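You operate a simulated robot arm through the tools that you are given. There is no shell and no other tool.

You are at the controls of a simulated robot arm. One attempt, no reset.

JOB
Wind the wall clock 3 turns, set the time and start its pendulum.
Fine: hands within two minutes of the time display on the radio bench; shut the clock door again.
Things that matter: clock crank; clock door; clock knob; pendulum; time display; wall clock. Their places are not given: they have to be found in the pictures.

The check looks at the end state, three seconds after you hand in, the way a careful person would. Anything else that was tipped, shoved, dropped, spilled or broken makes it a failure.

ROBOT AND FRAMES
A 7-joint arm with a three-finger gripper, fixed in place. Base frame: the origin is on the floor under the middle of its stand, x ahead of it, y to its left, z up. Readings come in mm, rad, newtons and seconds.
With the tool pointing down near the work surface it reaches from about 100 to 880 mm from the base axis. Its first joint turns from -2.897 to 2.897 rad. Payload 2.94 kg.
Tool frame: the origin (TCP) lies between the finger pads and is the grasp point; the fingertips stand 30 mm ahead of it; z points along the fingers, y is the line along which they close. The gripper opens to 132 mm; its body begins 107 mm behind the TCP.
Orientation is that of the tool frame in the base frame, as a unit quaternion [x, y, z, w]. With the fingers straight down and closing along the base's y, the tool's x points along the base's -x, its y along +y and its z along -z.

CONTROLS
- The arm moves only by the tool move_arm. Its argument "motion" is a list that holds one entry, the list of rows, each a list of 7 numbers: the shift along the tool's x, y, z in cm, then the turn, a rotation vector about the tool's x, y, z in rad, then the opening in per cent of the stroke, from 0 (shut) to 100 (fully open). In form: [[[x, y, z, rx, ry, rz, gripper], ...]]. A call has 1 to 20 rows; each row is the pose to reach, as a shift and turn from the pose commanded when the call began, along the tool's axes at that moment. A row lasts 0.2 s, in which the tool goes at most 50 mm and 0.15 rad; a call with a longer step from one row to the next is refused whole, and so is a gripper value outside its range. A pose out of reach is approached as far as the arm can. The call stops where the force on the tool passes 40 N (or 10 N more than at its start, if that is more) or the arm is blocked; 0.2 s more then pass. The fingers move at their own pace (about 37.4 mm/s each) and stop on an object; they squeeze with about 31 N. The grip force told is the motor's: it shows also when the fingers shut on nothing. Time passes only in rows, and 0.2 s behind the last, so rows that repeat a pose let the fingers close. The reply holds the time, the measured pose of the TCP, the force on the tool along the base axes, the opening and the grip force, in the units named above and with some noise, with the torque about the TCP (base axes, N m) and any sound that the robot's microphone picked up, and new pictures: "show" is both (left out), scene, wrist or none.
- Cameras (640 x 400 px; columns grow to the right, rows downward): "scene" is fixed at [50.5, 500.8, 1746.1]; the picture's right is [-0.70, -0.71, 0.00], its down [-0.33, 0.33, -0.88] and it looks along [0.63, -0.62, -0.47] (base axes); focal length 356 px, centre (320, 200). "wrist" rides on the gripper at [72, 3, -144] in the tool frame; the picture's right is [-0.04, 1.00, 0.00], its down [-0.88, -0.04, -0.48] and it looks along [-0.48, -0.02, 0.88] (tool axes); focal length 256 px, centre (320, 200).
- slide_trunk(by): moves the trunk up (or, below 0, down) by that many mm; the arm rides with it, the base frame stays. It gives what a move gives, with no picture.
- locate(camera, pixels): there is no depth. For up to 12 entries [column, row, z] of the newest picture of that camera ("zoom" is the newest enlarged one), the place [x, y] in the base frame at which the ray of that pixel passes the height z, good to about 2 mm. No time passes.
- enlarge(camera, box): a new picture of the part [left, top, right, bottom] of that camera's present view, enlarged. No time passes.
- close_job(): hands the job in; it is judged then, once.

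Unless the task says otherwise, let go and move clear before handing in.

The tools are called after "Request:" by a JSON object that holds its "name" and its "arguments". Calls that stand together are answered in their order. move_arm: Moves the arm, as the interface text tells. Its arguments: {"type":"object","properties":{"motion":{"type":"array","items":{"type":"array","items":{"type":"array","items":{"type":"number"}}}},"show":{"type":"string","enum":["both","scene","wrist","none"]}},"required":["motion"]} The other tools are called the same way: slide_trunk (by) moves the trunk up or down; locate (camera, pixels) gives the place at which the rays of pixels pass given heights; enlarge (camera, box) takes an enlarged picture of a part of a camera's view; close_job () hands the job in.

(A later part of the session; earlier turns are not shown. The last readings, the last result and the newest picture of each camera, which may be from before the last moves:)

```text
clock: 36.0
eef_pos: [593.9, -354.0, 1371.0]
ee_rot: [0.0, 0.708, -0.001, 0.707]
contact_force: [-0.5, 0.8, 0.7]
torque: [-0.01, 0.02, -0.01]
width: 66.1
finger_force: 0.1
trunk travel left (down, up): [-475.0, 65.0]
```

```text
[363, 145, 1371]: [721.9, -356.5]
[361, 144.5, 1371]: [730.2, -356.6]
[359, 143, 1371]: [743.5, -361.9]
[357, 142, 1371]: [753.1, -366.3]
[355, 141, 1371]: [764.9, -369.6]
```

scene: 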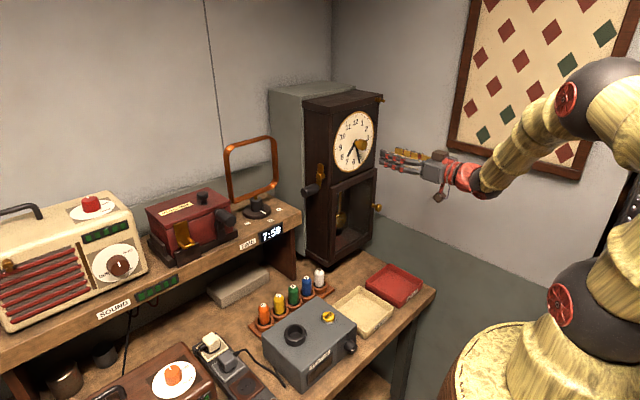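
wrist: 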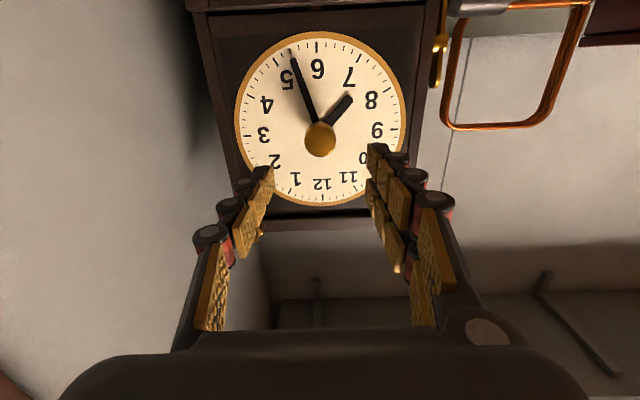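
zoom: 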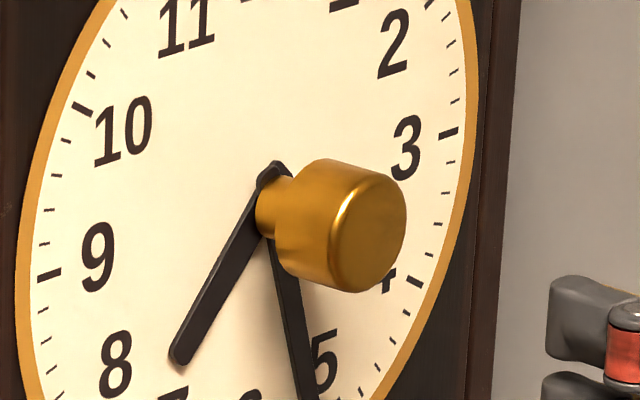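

The knob's thick part spans roughly x=714–732, with a stem behind it and the hands near x=747. I'll move in so the fingertips end at x≈736 (TCP x≈706), still open.

Request:
{"name": "move_arm", "arguments": {"motion": [[[0, -0.1, 3, 0, 0, 0, 50], [0, -0.1, 6, 0, 0, 0, 50], [0, -0.1, 8, 0, 0, 0, 50], [0, -0.1, 10, 0, 0, 0, 50], [0, -0.1, 11.2, 0, 0, 0, 50], [0, -0.1, 11.2, 0, 0, 0, 50]]]}}

```text
clock: 37.4
eef_pos: [707.0, -356.4, 1370.9]
ee_rot: [-0.001, 0.708, -0.001, 0.707]
contact_force: [-0.1, -0.2, 0.0]
torque: [0.0, 0.0, -0.01]
width: 66.0
finger_force: 0.1
trunk travel left (down, up): [-475.0, 65.0]
```

scene: 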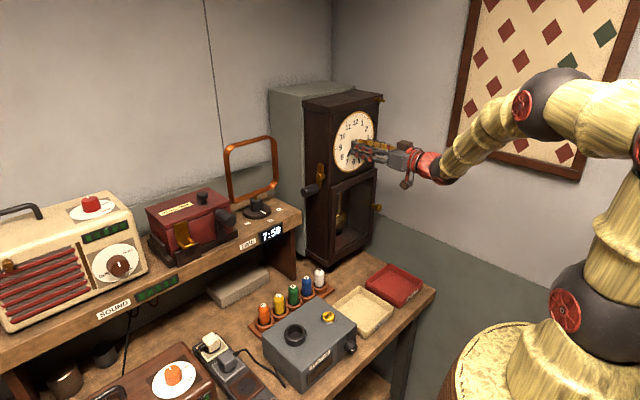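
wrist: 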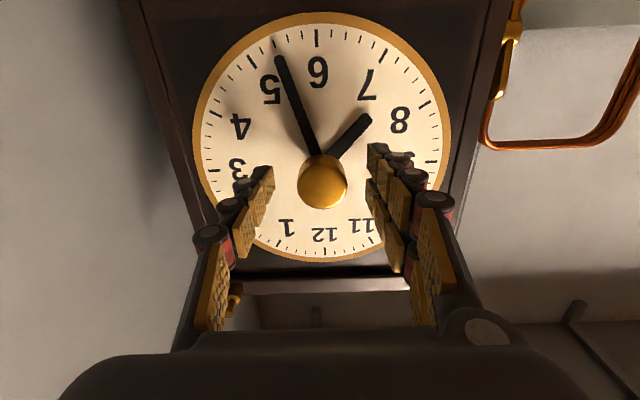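

The knob face is at (322,185), matching the on-axis prediction within about 1 mm. Closing the fingers on the knob with a 1 mm y correction.

Request:
{"name": "move_arm", "arguments": {"motion": [[[0, 0.12, 0, 0, 0, 0, 40], [0, 0.12, 0, 0, 0, 0, 30], [0, 0.12, 0, 0, 0, 0, 15], [0, 0.12, 0, 0, 0, 0, 0], [0, 0.12, 0, 0, 0, 0, 0], [0, 0.12, 0, 0, 0, 0, 0]]]}}

```text
clock: 38.8
eef_pos: [706.1, -355.5, 1370.0]
ee_rot: [0.0, 0.708, -0.002, 0.707]
contact_force: [1.0, 2.2, -0.3]
torque: [0.0, -0.21, 0.02]
width: 32.9
finger_force: 44.5
trunk travel left (down, up): [-475.0, 65.0]
```

scene: 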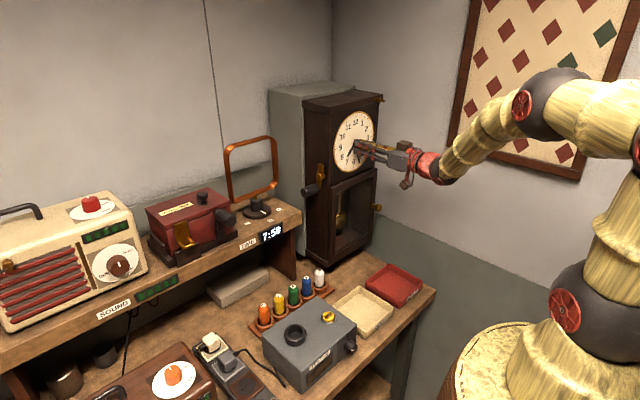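
wrist: 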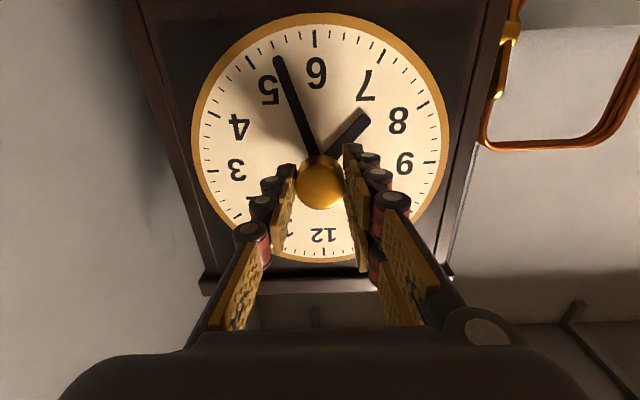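

Grip on the knob is 32.9 mm with no side load. I'll turn clockwise by 0.6 rad as a first test to see the gearing.

Request:
{"name": "move_arm", "arguments": {"motion": [[[0, 0, 0, 0, 0, 0.1, 0], [0, 0, 0, 0, 0, 0.2, 0], [0, 0, 0, 0, 0, 0.3, 0], [0, 0, 0, 0, 0, 0.4, 0], [0, 0, 0, 0, 0, 0.5, 0], [0, 0, 0, 0, 0, 0.6, 0]]]}}

```text
clock: 40.2
eef_pos: [706.8, -354.3, 1370.5]
ee_rot: [0.208, 0.676, 0.209, 0.675]
contact_force: [-1.7, 5.7, -1.8]
torque: [-0.02, -0.27, 0.05]
width: 32.8
finger_force: 45.1
trunk travel left (down, up): [-475.0, 65.0]
```

scene: 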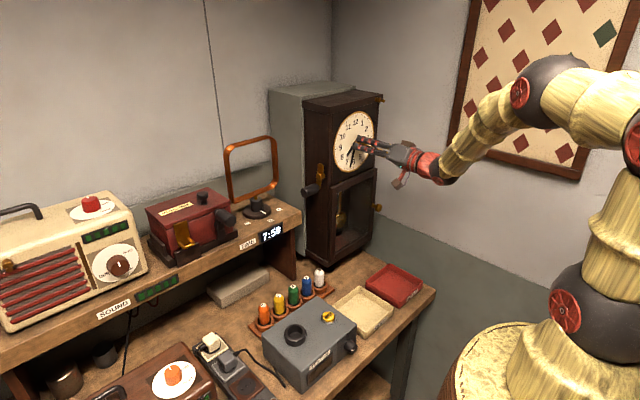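
wrist: 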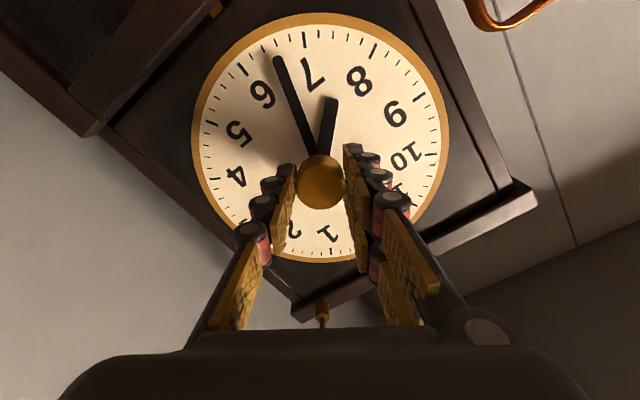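

The minute hand turned 1:1 with the wrist (stays fixed in the wrist picture, now at ~32.7 min). I'll continue by 1.4 rad and check.

Request:
{"name": "move_arm", "arguments": {"motion": [[[0, 0, 0, 0, 0, 0.14, 0], [0, 0, 0, 0, 0, 0.28, 0], [0, 0, 0, 0, 0, 0.42, 0], [0, 0, 0, 0, 0, 0.56, 0], [0, 0, 0, 0, 0, 0.7, 0], [0, 0, 0, 0, 0, 0.84, 0], [0, 0, 0, 0, 0, 0.98, 0], [0, 0, 0, 0, 0, 1.12, 0], [0, 0, 0, 0, 0, 1.26, 0], [0, 0, 0, 0, 0, 1.4, 0]]]}}

```text
clock: 42.4
eef_pos: [705.2, -353.6, 1372.1]
ee_rot: [0.594, 0.384, 0.595, 0.382]
contact_force: [-4.8, 16.2, 4.4]
torque: [0.02, -0.22, 0.62]
width: 32.6
finger_force: 45.1
trunk travel left (down, up): [-475.0, 65.0]
```

scene: 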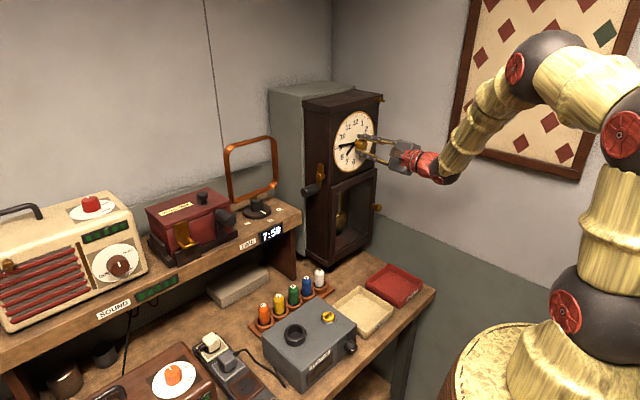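
wrist: 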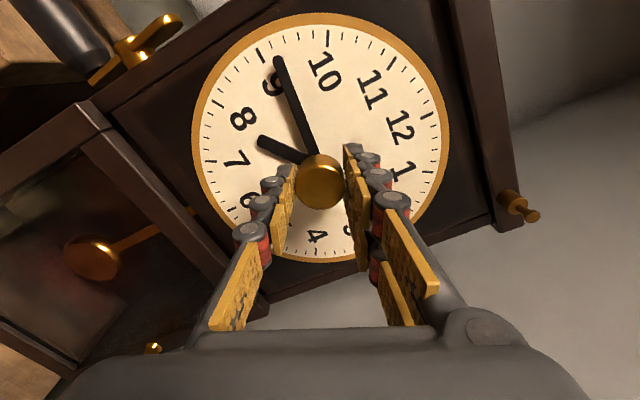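

The minute hand now reads ~46 with no slip, but a 16 N side force shows the knob axis is about 1 mm off my commanded axis. I'll turn the remaining 1.351 rad while shifting the tool slightly to relieve that.

Request:
{"name": "move_arm", "arguments": {"motion": [[[0.1, 0.0, 0, 0, 0, 0.1, 0], [0.2, 0.0, 0, 0, 0, 0.24, 0], [0.22, 0.02, 0, 0, 0, 0.38, 0], [0.22, 0.04, 0, 0, 0, 0.52, 0], [0.22, 0.06, 0, 0, 0, 0.66, 0], [0.22, 0.08, 0, 0, 0, 0.8, 0], [0.21, 0.1, 0, 0, 0, 0.94, 0], [0.21, 0.12, 0, 0, 0, 1.08, 0], [0.2, 0.14, 0, 0, 0, 1.22, 0], [0.2, 0.16, 0, 0, 0, 1.351, 0], [0.2, 0.16, 0, 0, 0, 1.351, 0]]]}}

```text
clock: 44.8
eef_pos: [705.5, -355.3, 1372.9]
ee_rot: [0.703, -0.073, 0.703, -0.074]
contact_force: [-0.5, -2.6, 6.9]
torque: [-0.02, -0.11, -0.08]
width: 32.7
finger_force: 44.4
trunk travel left (down, up): [-475.0, 65.0]
```

scene: 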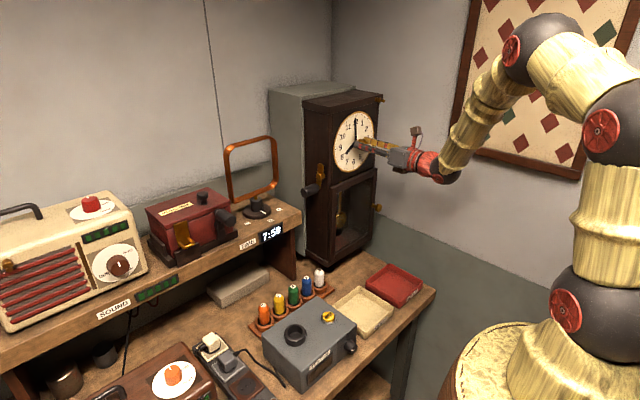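
wrist: 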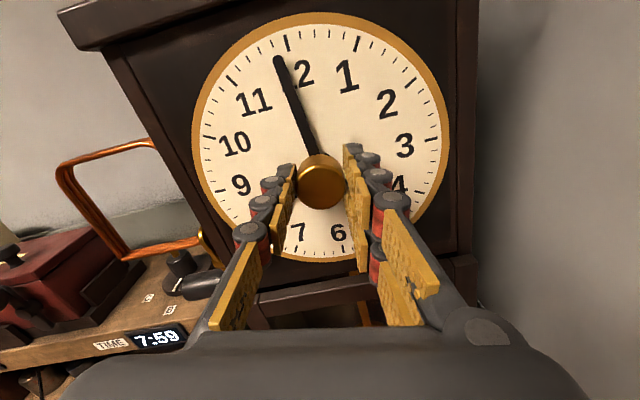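

Now the hand is just left of the 12 and the display in the wrist view still reads 7:59. I'll enlarge to read it exactly.

Request:
{"name": "enlarge", "arguments": {"camera": "wrist", "box": [230, 10, 390, 110]}}

Request:
{"name": "enlarge", "arguments": {"camera": "scene", "box": [325, 100, 389, 180]}}

```text
4.00 times, centred on (310, 60) of wrist
```

zoom: 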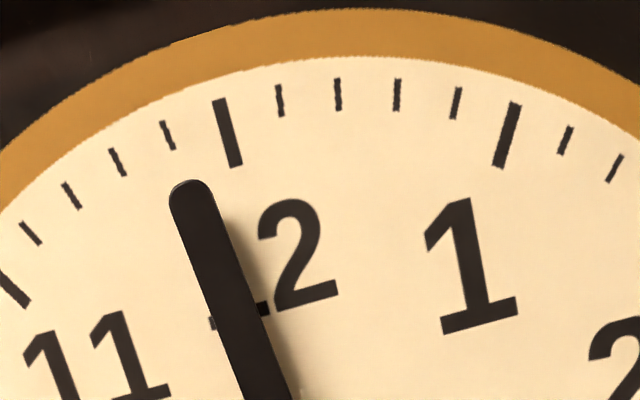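

```text
5.00 times, centred on (357, 140) of scene
```

zoom: 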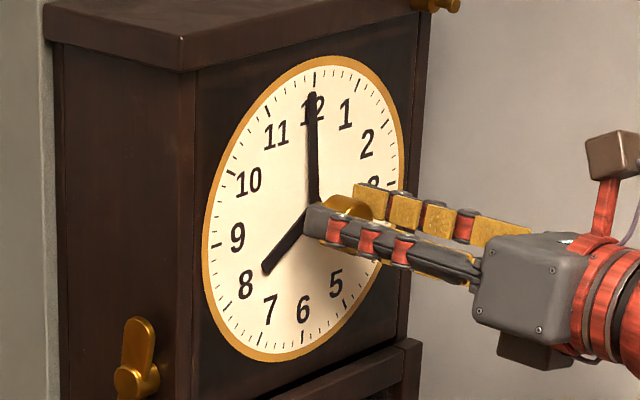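

The minute hand points at the 59 tick and the hour hand just before 8, so the time is set. I'll open the fingers and back straight out.

Request:
{"name": "move_arm", "arguments": {"motion": [[[0, 0, 0, 0, 0, 0, 20], [0, 0, 0, 0, 0, 0, 35], [0, 0, 0, 0, 0, 0, 50], [0, 0, 0, 0, 0, 0, 50], [0, 0, -2, 0, 0, 0, 50], [0, 0, -5, 0, 0, 0, 50], [0, 0, -9, 0, 0, 0, 50], [0, 0, -13, 0, 0, 0, 50]]]}}

Request:
{"name": "locate", "arguments": {"camera": "scene", "pixels": [[436, 290, 945], [372, 247, 945], [385, 255, 945], [328.5, 267, 960], [328.5, 267, 940], [378.5, 207.5, 1110], [378.5, 207.5, 1100]]}}

```text
clock: 46.6
eef_pos: [575.8, -354.6, 1371.5]
ee_rot: [0.704, -0.074, 0.703, -0.072]
contact_force: [-0.4, -0.1, -0.1]
torque: [0.01, 0.0, 0.02]
width: 66.3
finger_force: 0.1
trunk travel left (down, up): [-475.0, 65.0]
```

scene: 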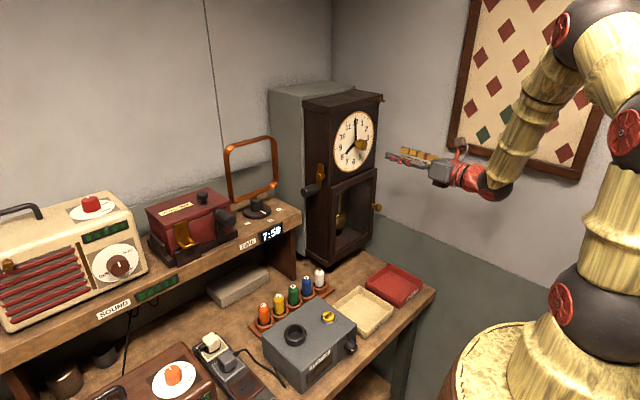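
wrist: 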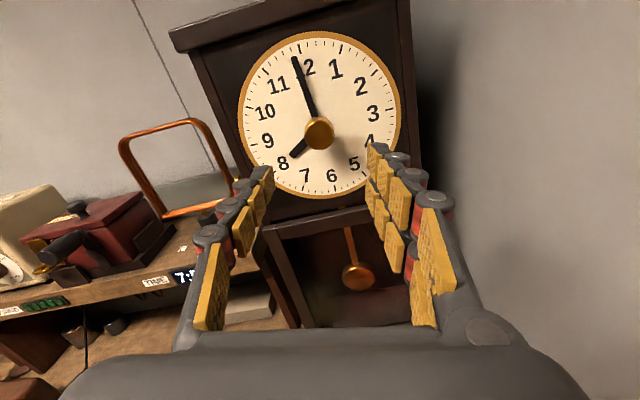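

```text
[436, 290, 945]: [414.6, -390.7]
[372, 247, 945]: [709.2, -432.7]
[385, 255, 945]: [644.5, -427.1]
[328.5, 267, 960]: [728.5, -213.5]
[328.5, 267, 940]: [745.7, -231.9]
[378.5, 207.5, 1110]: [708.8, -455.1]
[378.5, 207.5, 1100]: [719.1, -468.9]
```

The fingers are clear and the hands are visible. I'll confirm the time reading and check the door area.

Request:
{"name": "enlarge", "arguments": {"camera": "wrist", "box": [240, 30, 400, 130]}}

Request:
{"name": "enlarge", "arguments": {"camera": "scene", "box": [300, 160, 396, 280]}}

```text
4.00 times, centred on (320, 80) of wrist
```

zoom: 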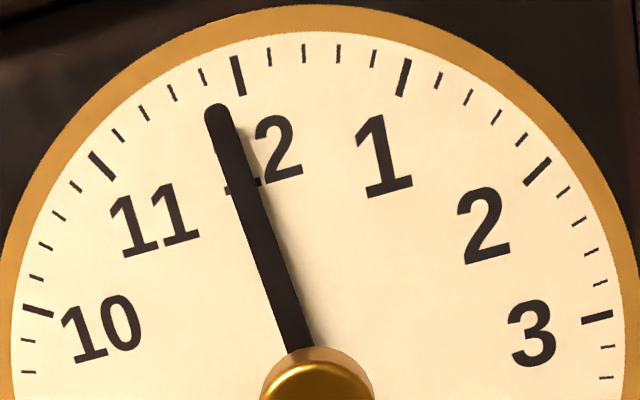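

```text
3.33 times, centred on (348, 220) of scene
```

zoom: 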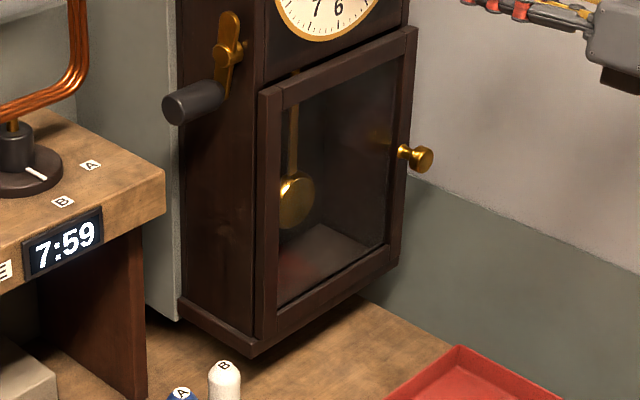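

The clock reads 7:59. Now the door: its knob is near (714,−460,1107), with the hinge on the +y side. I'll lower the trunk 264 mm so the arm works at that height.

Request:
{"name": "slide_trunk", "arguments": {"by": -264}}

```text
clock: 49.3
eef_pos: [578.6, -355.9, 1107.8]
ee_rot: [0.704, -0.073, 0.703, -0.074]
contact_force: [-0.8, -0.5, 1.2]
torque: [0.02, -0.05, -0.03]
width: 66.1
finger_force: 0.1
trunk travel left (down, up): [-211.0, 329.0]
```

The trunk is down, TCP at z=1108. I'll roll so the fingers close vertically (camera on the +y side, away from the wall) and shift toward the door knob to see it.

Request:
{"name": "move_arm", "arguments": {"motion": [[[0.14, 0.68, 0.1, 0, 0, -0.1483, 50], [0.29, 1.37, 0.2, 0, 0, -0.2967, 50], [0.43, 2.05, 0.3, 0, 0, -0.445, 50], [0.58, 2.74, 0.4, 0, 0, -0.593, 50], [0.72, 3.42, 0.5, 0, 0, -0.742, 50], [0.87, 4.11, 0.6, 0, 0, -0.89, 50], [1.01, 4.8, 0.7, 0, 0, -1.038, 50], [1.16, 5.48, 0.8, 0, 0, -1.187, 50], [1.3, 6.16, 0.9, 0, 0, -1.335, 50], [1.45, 6.85, 1, 0, 0, -1.483, 50], [1.59, 7.53, 1, 0, 0, -1.632, 50], [1.74, 8.22, 1, 0, 0, -1.78, 50]]]}}

```text
clock: 51.9
eef_pos: [589.0, -440.3, 1107.1]
ee_rot: [0.5, 0.501, 0.499, 0.5]
contact_force: [0.3, -0.2, -0.6]
torque: [0.0, 0.03, 0.0]
width: 66.0
finger_force: 0.1
trunk travel left (down, up): [-211.0, 329.0]
```

scene: 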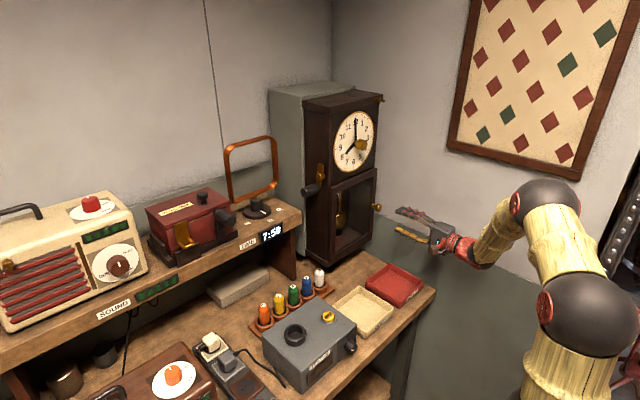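
wrist: 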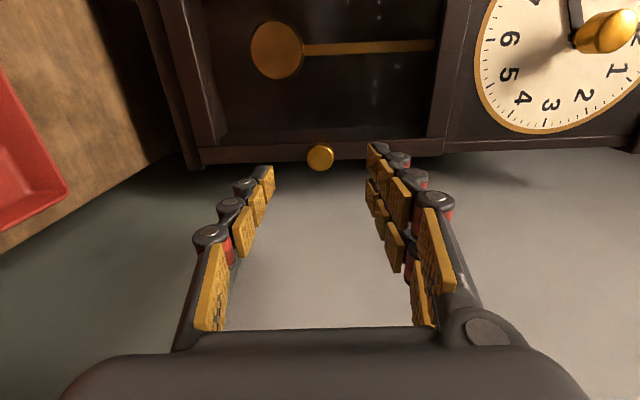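

The door knob appears at (320,157) between the fingertips, giving about (712,−460.5,1106.5). I'll enlarge for its size.

Request:
{"name": "enlarge", "arguments": {"camera": "wrist", "box": [170, 0, 490, 200]}}

Request:
{"name": "enlarge", "arguments": {"camera": "scene", "box": [360, 190, 400, 225]}}

Request:
{"name": "enlarge", "arguments": {"camera": "wrist", "box": [288, 130, 352, 170]}}

```text
2.00 times, centred on (330, 100) of wrist
```

zoom: 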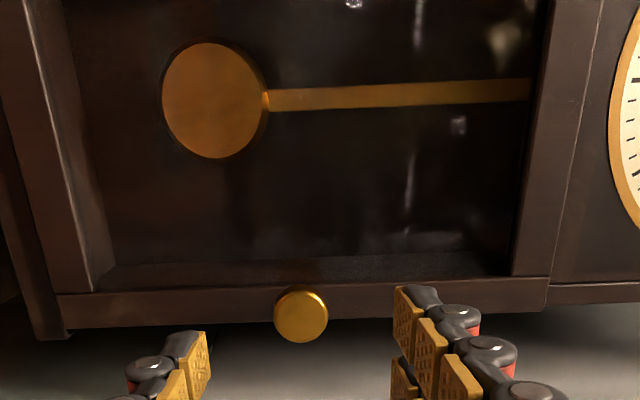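

```text
11.43 times, centred on (380, 208) of scene
```

zoom: 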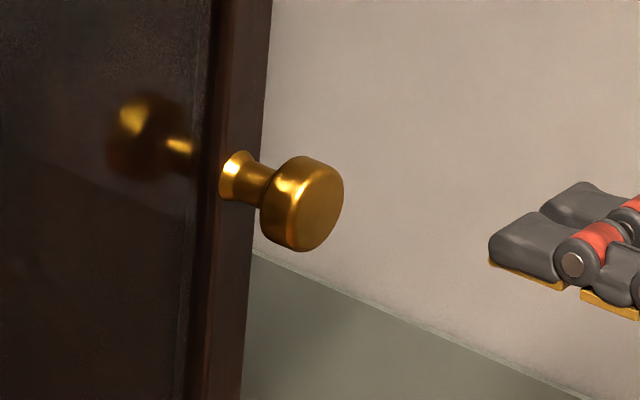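

```text
10.00 times, centred on (320, 150) of wrist
```

zoom: 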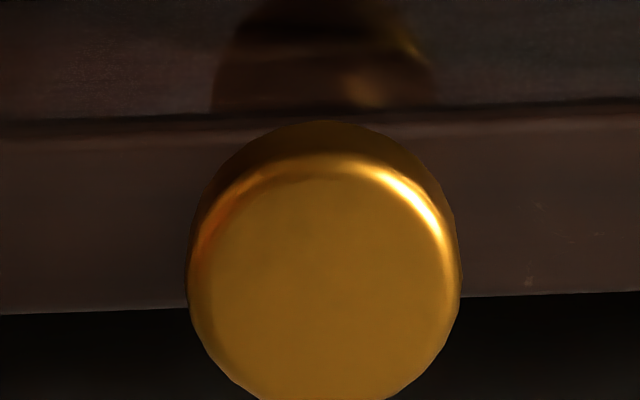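

The door knob head is ~29 mm wide, from x≈712 to 726, with a stem to the door face at about x=745. Before moving closer to the side wall I'll check the wall's distance via the wainscot line.

Request:
{"name": "enlarge", "arguments": {"camera": "wrist", "box": [0, 130, 432, 400]}}

Request:
{"name": "enlarge", "arguments": {"camera": "scene", "box": [360, 180, 520, 280]}}

```text
1.48 times, centred on (216, 265) of wrist
```

zoom: 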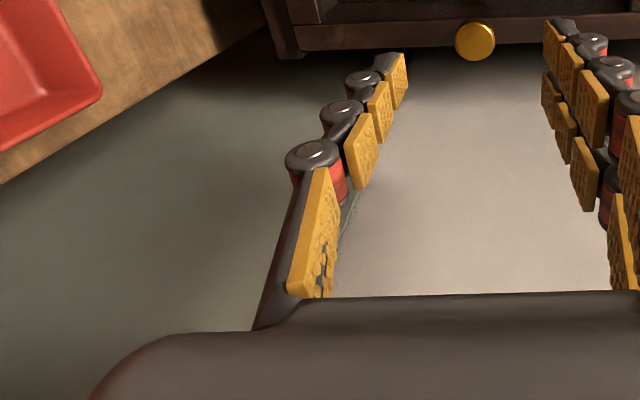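

```text
4.00 times, centred on (440, 230) of scene
```

zoom: 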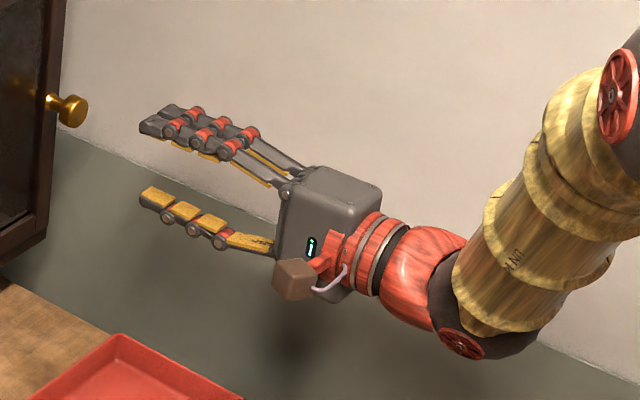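

I'll use the locate tool on that wainscot line from both cameras for a better wall estimate.

Request:
{"name": "locate", "arguments": {"camera": "scene", "pixels": [[381.25, 215.75, 1040], [507.5, 271.25, 1040], [381.25, 215.75, 1000], [507.5, 271.25, 1000], [450, 247, 1000]]}}

Request:
{"name": "locate", "arguments": {"camera": "wrist", "pixels": [[235, 282, 1040], [235, 282, 1020], [235, 282, 1000], [320, 157, 1104], [320, 157, 1106.5]]}}

```text
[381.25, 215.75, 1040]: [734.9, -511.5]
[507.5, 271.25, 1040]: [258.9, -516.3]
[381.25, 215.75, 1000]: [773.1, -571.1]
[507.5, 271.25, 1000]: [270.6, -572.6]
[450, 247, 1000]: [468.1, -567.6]
```

```text
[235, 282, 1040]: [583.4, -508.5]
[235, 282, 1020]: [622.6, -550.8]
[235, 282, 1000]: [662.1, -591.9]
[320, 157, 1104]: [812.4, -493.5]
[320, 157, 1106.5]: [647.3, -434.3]
```

The wall is only about 40–50 mm beyond the knob, so I'll come at the knob with a 25° yaw (hand body on the +y side). First the pre-approach pose.

Request:
{"name": "move_arm", "arguments": {"motion": [[[0.6, 0, 0.7, 0, -0.1, 0, 50], [1.2, 0, 1.4, 0, -0.2, 0, 50], [1.9, -0.03, 2.2, 0, -0.3, 0, 50], [2.57, -0.06, 3.14, 0, -0.436, 0, 50], [2.57, -0.06, 3.14, 0, -0.436, 0, 50]]]}}

```text
clock: 53.1
eef_pos: [617.4, -413.7, 1107.2]
ee_rot: [0.596, 0.381, 0.378, 0.597]
contact_force: [-0.1, 0.7, 0.5]
torque: [0.01, -0.02, -0.01]
width: 65.9
finger_force: 0.0
trunk travel left (down, up): [-211.0, 329.0]
```

scene: 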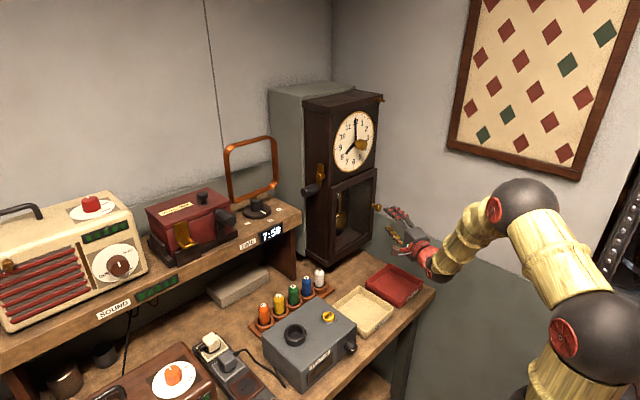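
wrist: 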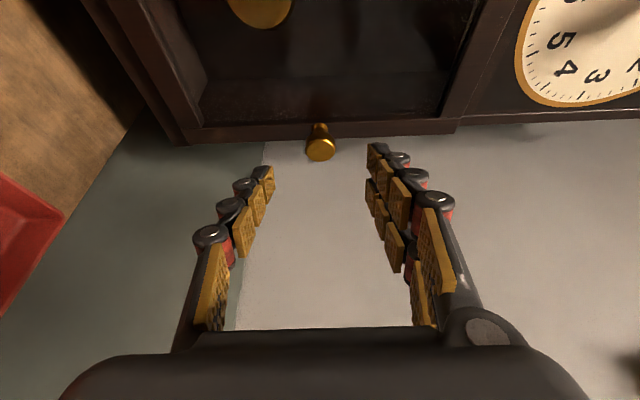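

Combining all views, the knob head centre is near (711,−459,1107). I'll advance along the tool axis 89 mm with a small lateral correction.

Request:
{"name": "move_arm", "arguments": {"motion": [[[-0.1, 0, 2.5, 0, 0, 0, 50], [-0.15, 0, 5, 0, 0, 0, 50], [-0.15, 0, 7, 0, 0, 0, 50], [-0.15, 0, 8.9, 0, 0, 0, 50], [-0.15, 0, 8.9, 0, 0, 0, 50]]]}}

```text
clock: 54.3
eef_pos: [699.8, -452.4, 1106.3]
ee_rot: [0.596, 0.381, 0.379, 0.597]
contact_force: [0.2, 0.8, -0.2]
torque: [0.0, 0.0, 0.01]
width: 65.8
finger_force: 0.1
trunk travel left (down, up): [-211.0, 329.0]
```

scene: 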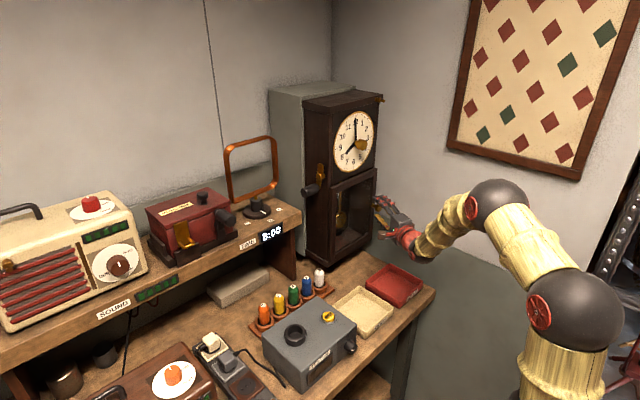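
wrist: 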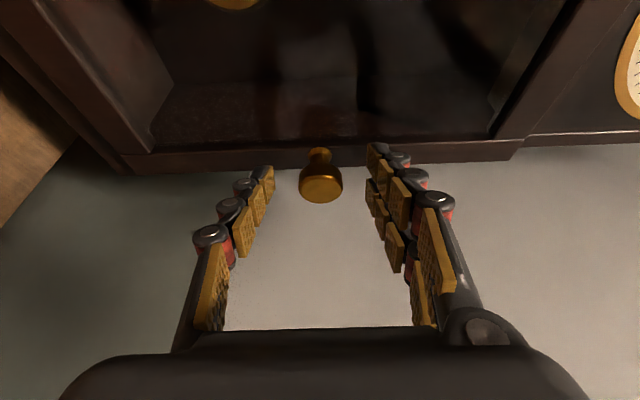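

The display has just rolled over to 8:00, so it runs in real time; I'll work briskly and re-check at the end. The knob (320,185) is between the pads, so I close on it.

Request:
{"name": "move_arm", "arguments": {"motion": [[[0, 0, 0, 0, 0, 0, 30], [0, 0, 0, 0, 0, 0, 15], [0, 0, 0, 0, 0, 0, 0], [0, 0, 0, 0, 0, 0, 0]]]}}

```text
clock: 55.3
eef_pos: [699.1, -453.1, 1105.9]
ee_rot: [0.596, 0.38, 0.379, 0.597]
contact_force: [-0.2, -0.2, -0.2]
torque: [0.15, -0.04, -0.01]
width: 28.5
finger_force: 23.7
trunk travel left (down, up): [-211.0, 329.0]
```

scene: 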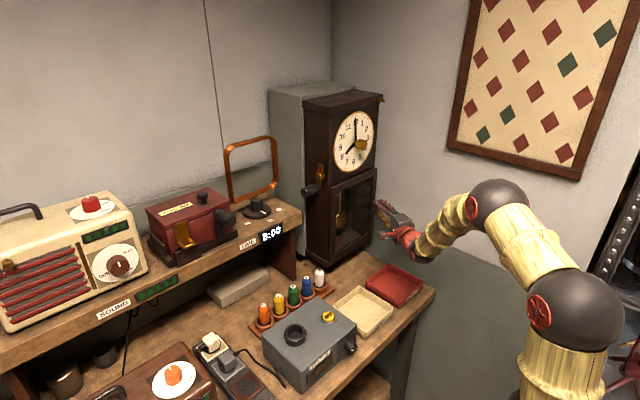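
wrist: 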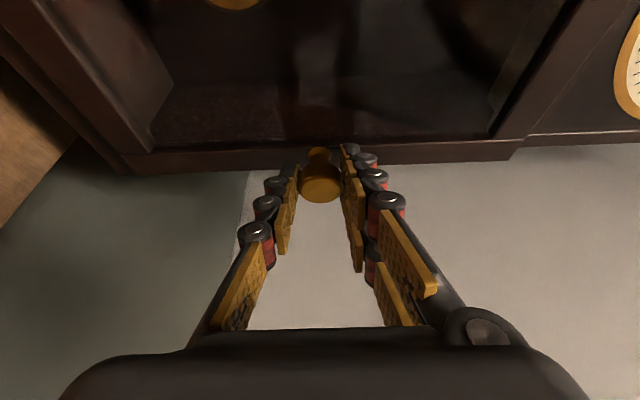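

The door knob is gripped (28.5 mm). I'll pull it along the estimated hinge arc for the first 15° and watch the force.

Request:
{"name": "move_arm", "arguments": {"motion": [[[-0.24, 0, -0.91, 0, 0, 0, 0], [-0.44, 0, -1.84, 0, 0, 0, 0], [-0.59, 0, -2.77, 0, 0, 0, 0], [-0.71, 0, -3.71, 0, 0, 0, 0], [-0.78, 0, -4.65, 0, 0, 0, 0], [-0.83, 0, -5.59, 0, 0, 0, 0]]]}}

```text
clock: 56.7
eef_pos: [645.3, -439.6, 1106.2]
ee_rot: [0.597, 0.379, 0.38, 0.596]
contact_force: [-0.6, -10.2, -1.2]
torque: [0.08, 0.05, -0.89]
width: 28.0
finger_force: 45.1
trunk travel left (down, up): [-211.0, 329.0]
```

scene: 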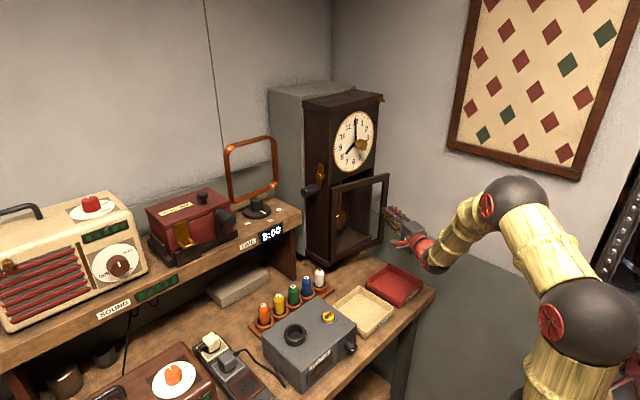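
wrist: 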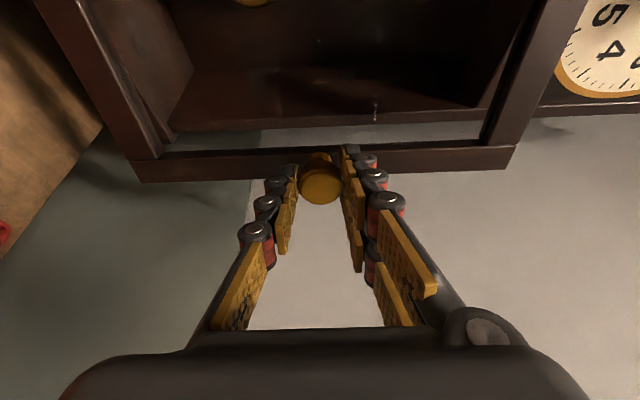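

The door is swinging open (15°), and the −10 N in y tells me the hinge axis lies nearer x≈731. I'll continue pulling to about 55° with the tool yawing along.

Request:
{"name": "move_arm", "arguments": {"motion": [[[-0.3, 0, -1.76, 0, -0.0785, 0, 0], [-0.08, 0, -3.62, 0, -0.157, 0, 0], [0.28, 0, -5.45, 0, -0.2356, 0, 0], [0.81, 0, -7.25, 0, -0.314, 0, 0], [1.5, 0, -9.0, 0, -0.3927, 0, 0], [2.33, 0, -10.66, 0, -0.471, 0, 0], [3.29, 0, -12.28, 0, -0.55, 0, 0], [4.42, 0, -13.79, 0, -0.628, 0, 0]]]}}

```text
clock: 57.1
eef_pos: [630.2, -431.7, 1106.6]
ee_rot: [0.605, 0.366, 0.366, 0.605]
contact_force: [-2.1, 4.9, 9.9]
torque: [-0.03, -0.28, 1.32]
width: 28.4
finger_force: 44.9
out of reach, approached as far as the arm can: row 1, 2
trunk travel left (down, up): [-211.0, 329.0]
stopped in row 2: the force on the tool passed its limit at 63 N (the readings are from after the stop); the commanded pose is now the measured one
```

scene: 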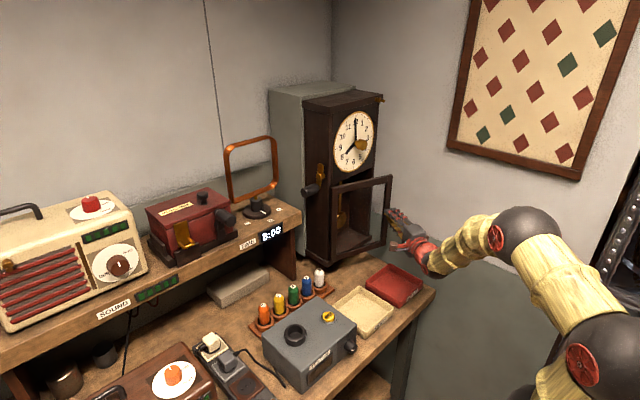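
wrist: 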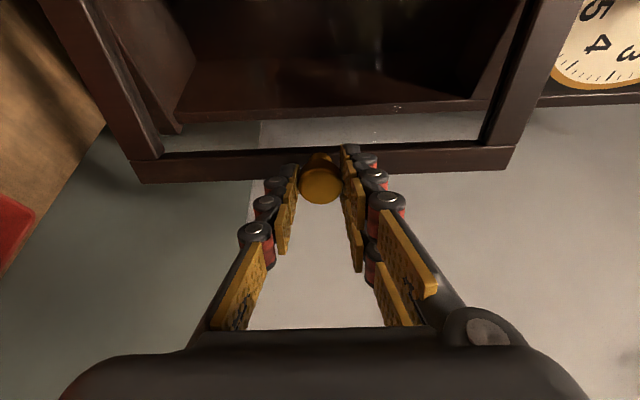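

Yawing further right is out of reach and the call stopped at the force limit, with the door at about 19–20°; the knob is still held. I'll continue pulling along the arc with a constant orientation.

Request:
{"name": "move_arm", "arguments": {"motion": [[[-0.13, 0, -1.0, 0, 0, 0, 0], [-0.1, 0, -1.85, 0, 0, 0, 0], [0.0, 0, -2.8, 0, 0, 0, 0], [0.05, 0, -3.71, 0, 0, 0, 0]]]}}

```text
clock: 58.1
eef_pos: [594.5, -412.3, 1106.5]
ee_rot: [0.607, 0.365, 0.364, 0.605]
contact_force: [9.2, 6.2, 18.8]
torque: [-0.02, -0.37, -0.63]
width: 28.2
finger_force: 44.7
trunk travel left (down, up): [-211.0, 329.0]
```

scene: 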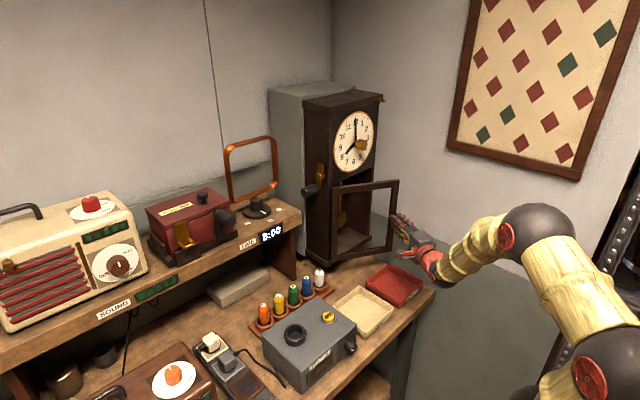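
wrist: 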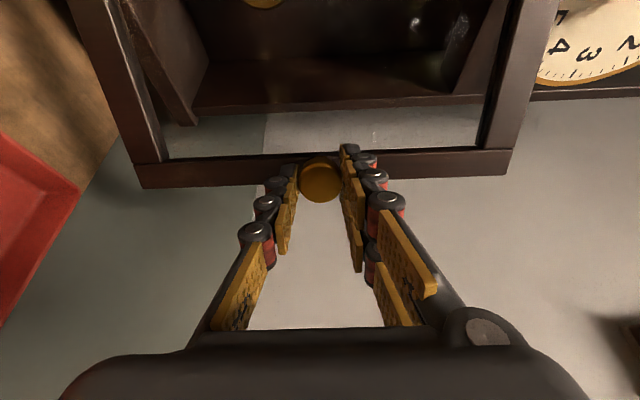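

The door is now ~30° open with the knob still held and no reach trouble. I'll carry on to about 55°, with a 1 mm upward correction for the vertical load.

Request:
{"name": "move_arm", "arguments": {"motion": [[[0.31, 0.12, -1.74, 0, 0, 0, 0], [0.77, 0.15, -3.54, 0, 0, 0, 0], [1.42, 0.15, -5.29, 0, 0, 0, 0], [2.19, 0.15, -6.98, 0, 0, 0, 0], [3.12, 0.15, -8.6, 0, 0, 0, 0]]]}}

```text
clock: 59.4
eef_pos: [532.1, -347.3, 1106.7]
ee_rot: [0.607, 0.368, 0.366, 0.602]
contact_force: [-1.1, -3.0, 14.9]
torque: [-0.21, -0.24, -0.37]
width: 28.3
finger_force: 45.0
trunk travel left (down, up): [-211.0, 329.0]
```

scene: 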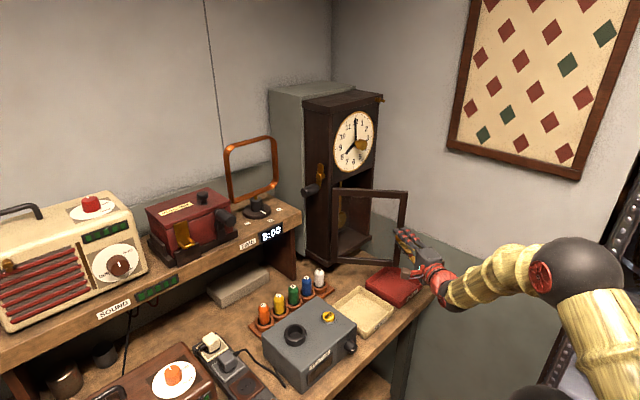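
wrist: 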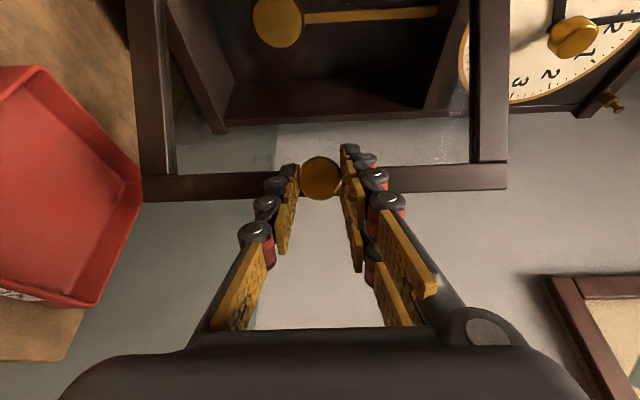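

The door is at ~55° and the display shows 8:00. I'll release the knob, back off, and go round the free edge with fingers closed and the camera rolled on top, ready to push the door wider from inside.

Request:
{"name": "move_arm", "arguments": {"motion": [[[0, 0, 0, 0, 0, 0, 25], [0, 0, 0, 0, 0, 0, 45], [0, 0, 0, 0, 0, 0, 48], [0, 0, -3, 0, 0, 0, 48], [0, 0, -6.5, 0, 0, 0, 48], [-0.9, -0.35, -6.2, 0.031, 0.032, 0.128, 48], [-1.8, -0.7, -5.8, 0.062, 0.064, 0.256, 40], [-2.7, -1.05, -5.4, 0.093, 0.095, 0.384, 30], [-3.6, -1.4, -5.0, 0.123, 0.127, 0.512, 20], [-4.5, -1.75, -4.6, 0.154, 0.159, 0.64, 10], [-5.4, -2.1, -4.2, 0.185, 0.191, 0.768, 0], [-6.3, -2.45, -3.8, 0.216, 0.222, 0.896, 0], [-7.2, -2.8, -3.4, 0.247, 0.254, 1.023, 0], [-8.1, -3.15, -3.0, 0.278, 0.286, 1.151, 0], [-9.0, -3.5, -2.6, 0.309, 0.318, 1.279, 0], [-9.9, -3.85, -2.2, 0.339, 0.35, 1.407, 0], [-10.7, -4.2, -1.8, 0.3703, 0.3813, 1.535, 0]]]}}

```text
clock: 63.0
eef_pos: [467.6, -434.5, 1063.9]
ee_rot: [0.707, -0.004, 0.708, 0.002]
contact_force: [0.5, -0.6, 0.3]
torque: [0.01, 0.02, -0.03]
width: 0.0
finger_force: 29.1
trunk travel left (down, up): [-211.0, 329.0]
```

scene: 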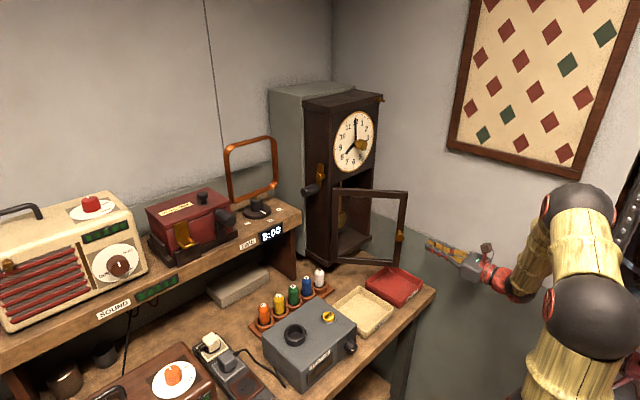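
wrist: 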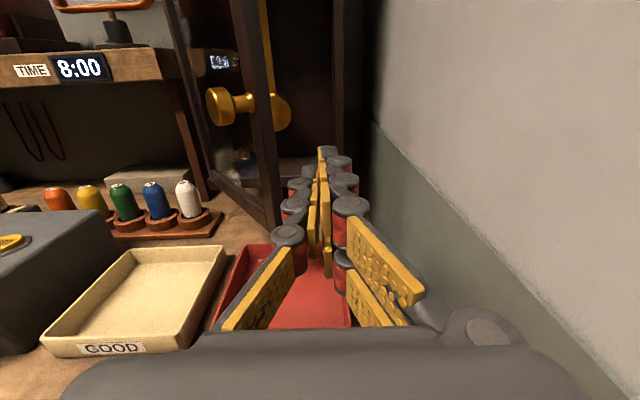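

The display reads 8:00 clearly and the closed fingers sit right of the door's free edge (column ~265). I'll go forward and then sweep +y to push the door open to about 90°.

Request:
{"name": "move_arm", "arguments": {"motion": [[[0, 0, 3.6, 0, 0, 0, 0], [0, 0, 7.2, 0, 0, 0, 0], [0, 0, 10.8, 0, 0, 0, 0], [0, 0, 14.4, 0, 0, 0, 0], [0, -2, 14.6, 0, 0, 0, 0], [0, -4, 14.6, 0, 0, 0, 0], [0, -6, 14.6, 0, 0, 0, 0], [0, -8, 14.6, 0, 0, 0, 0], [0, -10, 14.6, 0, 0, 0, 0], [0, -12, 14.6, 0, 0, 0, 0], [0, -14, 14.6, 0, 0, 0, 0], [0, -15.4, 14.6, 0, 0, 0, 0]]]}}

```text
clock: 64.4
eef_pos: [613.2, -395.9, 1064.3]
ee_rot: [0.706, -0.006, 0.708, 0.006]
contact_force: [0.9, 0.3, 0.1]
torque: [0.02, -0.02, -0.07]
width: 0.0
finger_force: 28.4
trunk travel left (down, up): [-211.0, 329.0]
stopped in row 7: the force on the tool passed its limit at 53 N (the readings are from after the stop); the commanded pose is now the measured one
```

scene: 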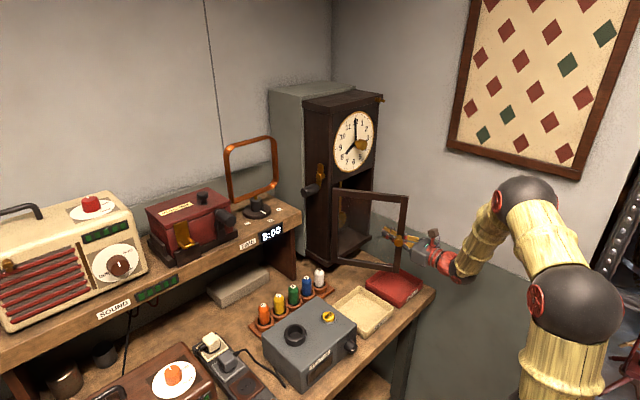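
wrist: 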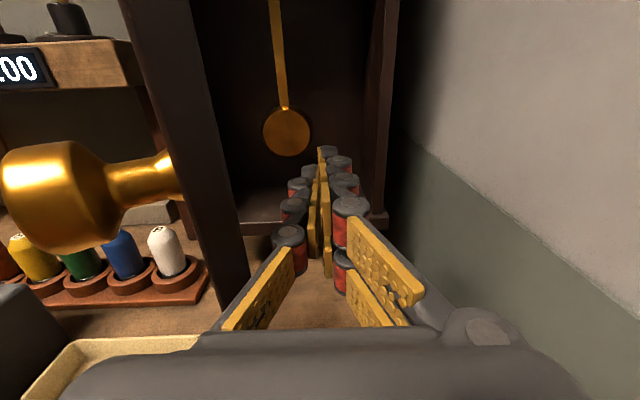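

Contact with the door edge came a bit fast (53 N spike), so the call stopped at y=−396. I'll push on more slowly.

Request:
{"name": "move_arm", "arguments": {"motion": [[[0, -0.5, 0, 0, 0, 0, 0], [0, -1.1, 0, 0, 0, 0, 0], [0, -1.8, 0, 0, 0, 0, 0], [0, -2.5, 0, 0, 0, 0, 0], [0, -3.3, 0, 0, 0, 0, 0], [0, -4.1, 0, 0, 0, 0, 0], [0, -5.0, 0, 0, 0, 0, 0], [0, -5.9, 0, 0, 0, 0, 0], [0, -6.8, 0, 0, 0, 0, 0], [0, -7.7, 0, 0, 0, 0, 0], [0, -8.6, 0, 0, 0, 0, 0]]]}}

```text
clock: 66.8
eef_pos: [614.1, -311.1, 1065.4]
ee_rot: [0.706, -0.006, 0.708, 0.005]
contact_force: [0.0, -0.7, -0.8]
torque: [0.0, -0.01, -0.01]
width: 0.4
finger_force: 28.6
trunk travel left (down, up): [-211.0, 329.0]
```

scene: 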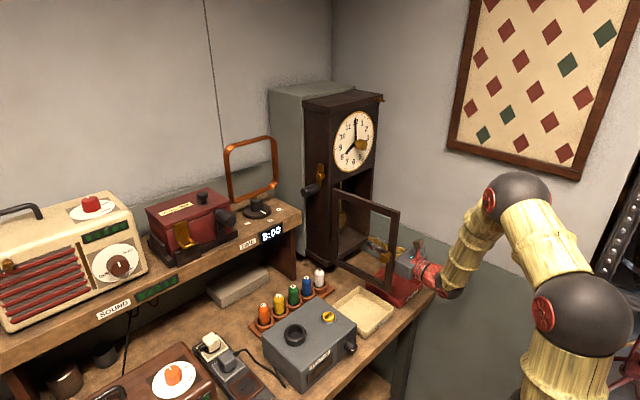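
wrist: 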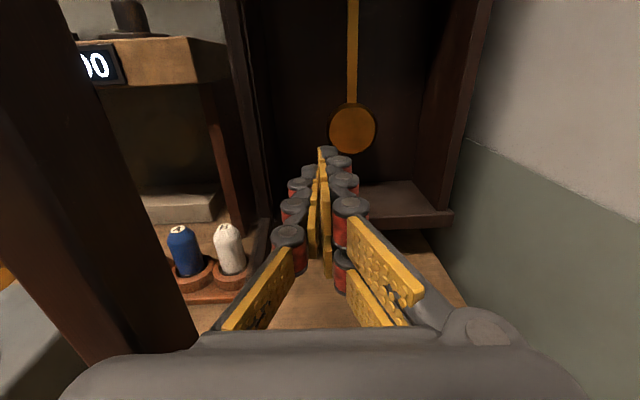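

The door is now near 80°, and the bob shows at (352,130), i.e. about (800,−352,1057). I'll push the door another 35 mm and then swing back right to line up beside the bob.

Request:
{"name": "move_arm", "arguments": {"motion": [[[0, -0.8, 0, 0, 0, 0, 0], [0, -1.7, 0, 0, 0, 0, 0], [0, -2.7, 0, 0, 0, 0, 0], [0, -3.7, 0, 0, 0, 0, 0], [0, -3.9, 0, 0, 0, 0, 0], [0, -1, 0, 0, 0, 0, 0], [-0.2, 3.5, 0, 0, 0, 0, 0], [-0.4, 7.5, 0, 0, 0, 0, 0], [-0.6, 10.8, 0, 0, 0, 0, 0], [-0.6, 10.8, 0, 0, 0, 0, 0]]]}}

```text
clock: 69.0
eef_pos: [613.5, -417.9, 1060.1]
ee_rot: [0.707, -0.006, 0.708, 0.006]
contact_force: [0.3, -0.8, -0.7]
torque: [0.01, 0.0, 0.04]
width: 0.4
finger_force: 28.5
trunk travel left (down, up): [-211.0, 329.0]
```

scene: 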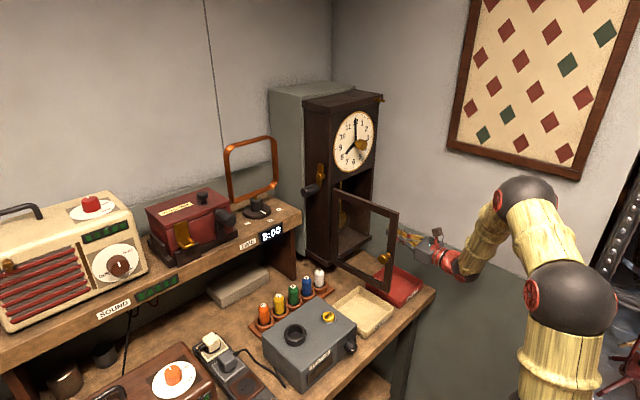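
wrist: 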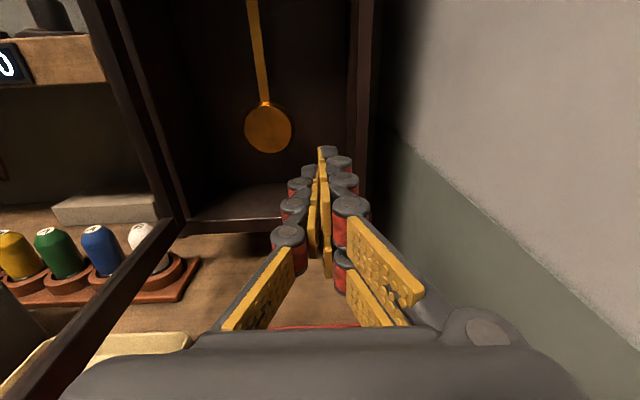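

The door now stands at about 90–95° and the fingers line up right of the bob (bob at (268,127)). I'll slide forward into the case between the bob and the right wall, stopping with tips at x≈810.

Request:
{"name": "move_arm", "arguments": {"motion": [[[0, -0.4, 3, 0, 0, 0, 0], [0, -0.4, 6.5, 0, 0, 0, 0], [0, -0.4, 10, 0, 0, 0, 0], [0, -0.4, 13, 0, 0, 0, 0], [0, -0.4, 15, 0, 0, 0, 0], [0, -0.4, 16.6, 0, 0, 0, 0]]]}}

```text
clock: 70.4
eef_pos: [779.9, -416.0, 1059.5]
ee_rot: [0.706, -0.006, 0.708, 0.006]
contact_force: [0.0, -0.1, -0.5]
torque: [-0.04, -0.02, 0.02]
width: 0.0
finger_force: 28.5
trunk travel left (down, up): [-211.0, 329.0]
```

scene: 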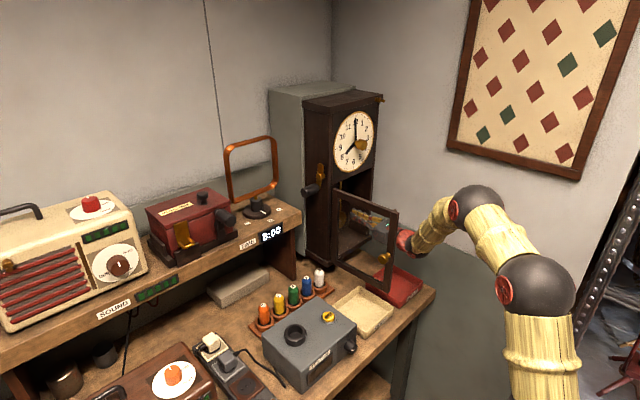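
wrist: 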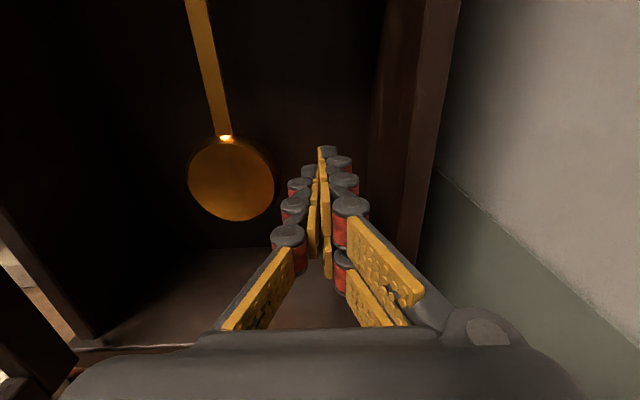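

The fingers are in beside the bob with no contact; the bob centre is ~60 mm to the left. I'll sweep +y slowly to push the bob about 45–50 mm aside.

Request:
{"name": "move_arm", "arguments": {"motion": [[[0, -0.8, 0, 0, 0, 0, 0], [0, -1.6, 0, 0, 0, 0, 0], [0, -2.4, 0, 0, 0, 0, 0], [0, -3.2, 0, 0, 0, 0, 0], [0, -4.0, 0, 0, 0, 0, 0], [0, -4.8, 0, 0, 0, 0, 0], [0, -5.6, 0, 0, 0, 0, 0], [0, -6.2, 0, 0, 0, 0, 0], [0, -6.2, 0, 0, 0, 0, 0]]]}}

```text
clock: 72.4
eef_pos: [780.2, -354.9, 1059.9]
ee_rot: [0.706, -0.005, 0.708, 0.005]
contact_force: [-0.6, -0.1, -0.4]
torque: [0.02, 0.02, -0.01]
width: 0.0
finger_force: 28.4
trunk travel left (down, up): [-211.0, 329.0]
```

scene: 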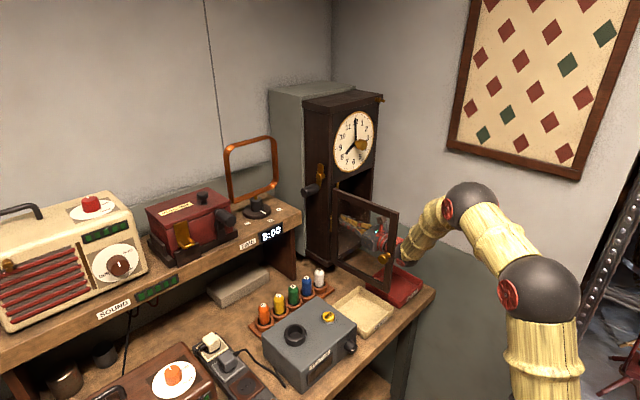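
wrist: 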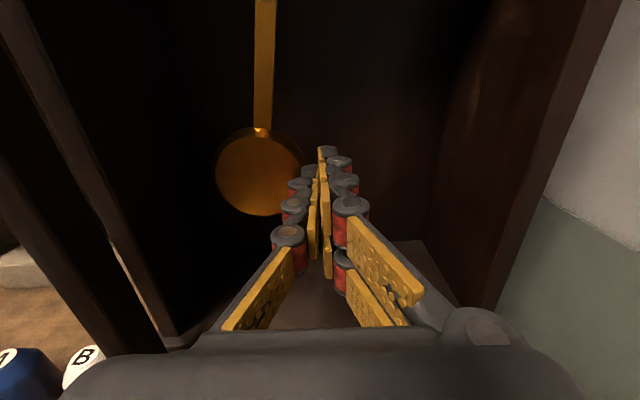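

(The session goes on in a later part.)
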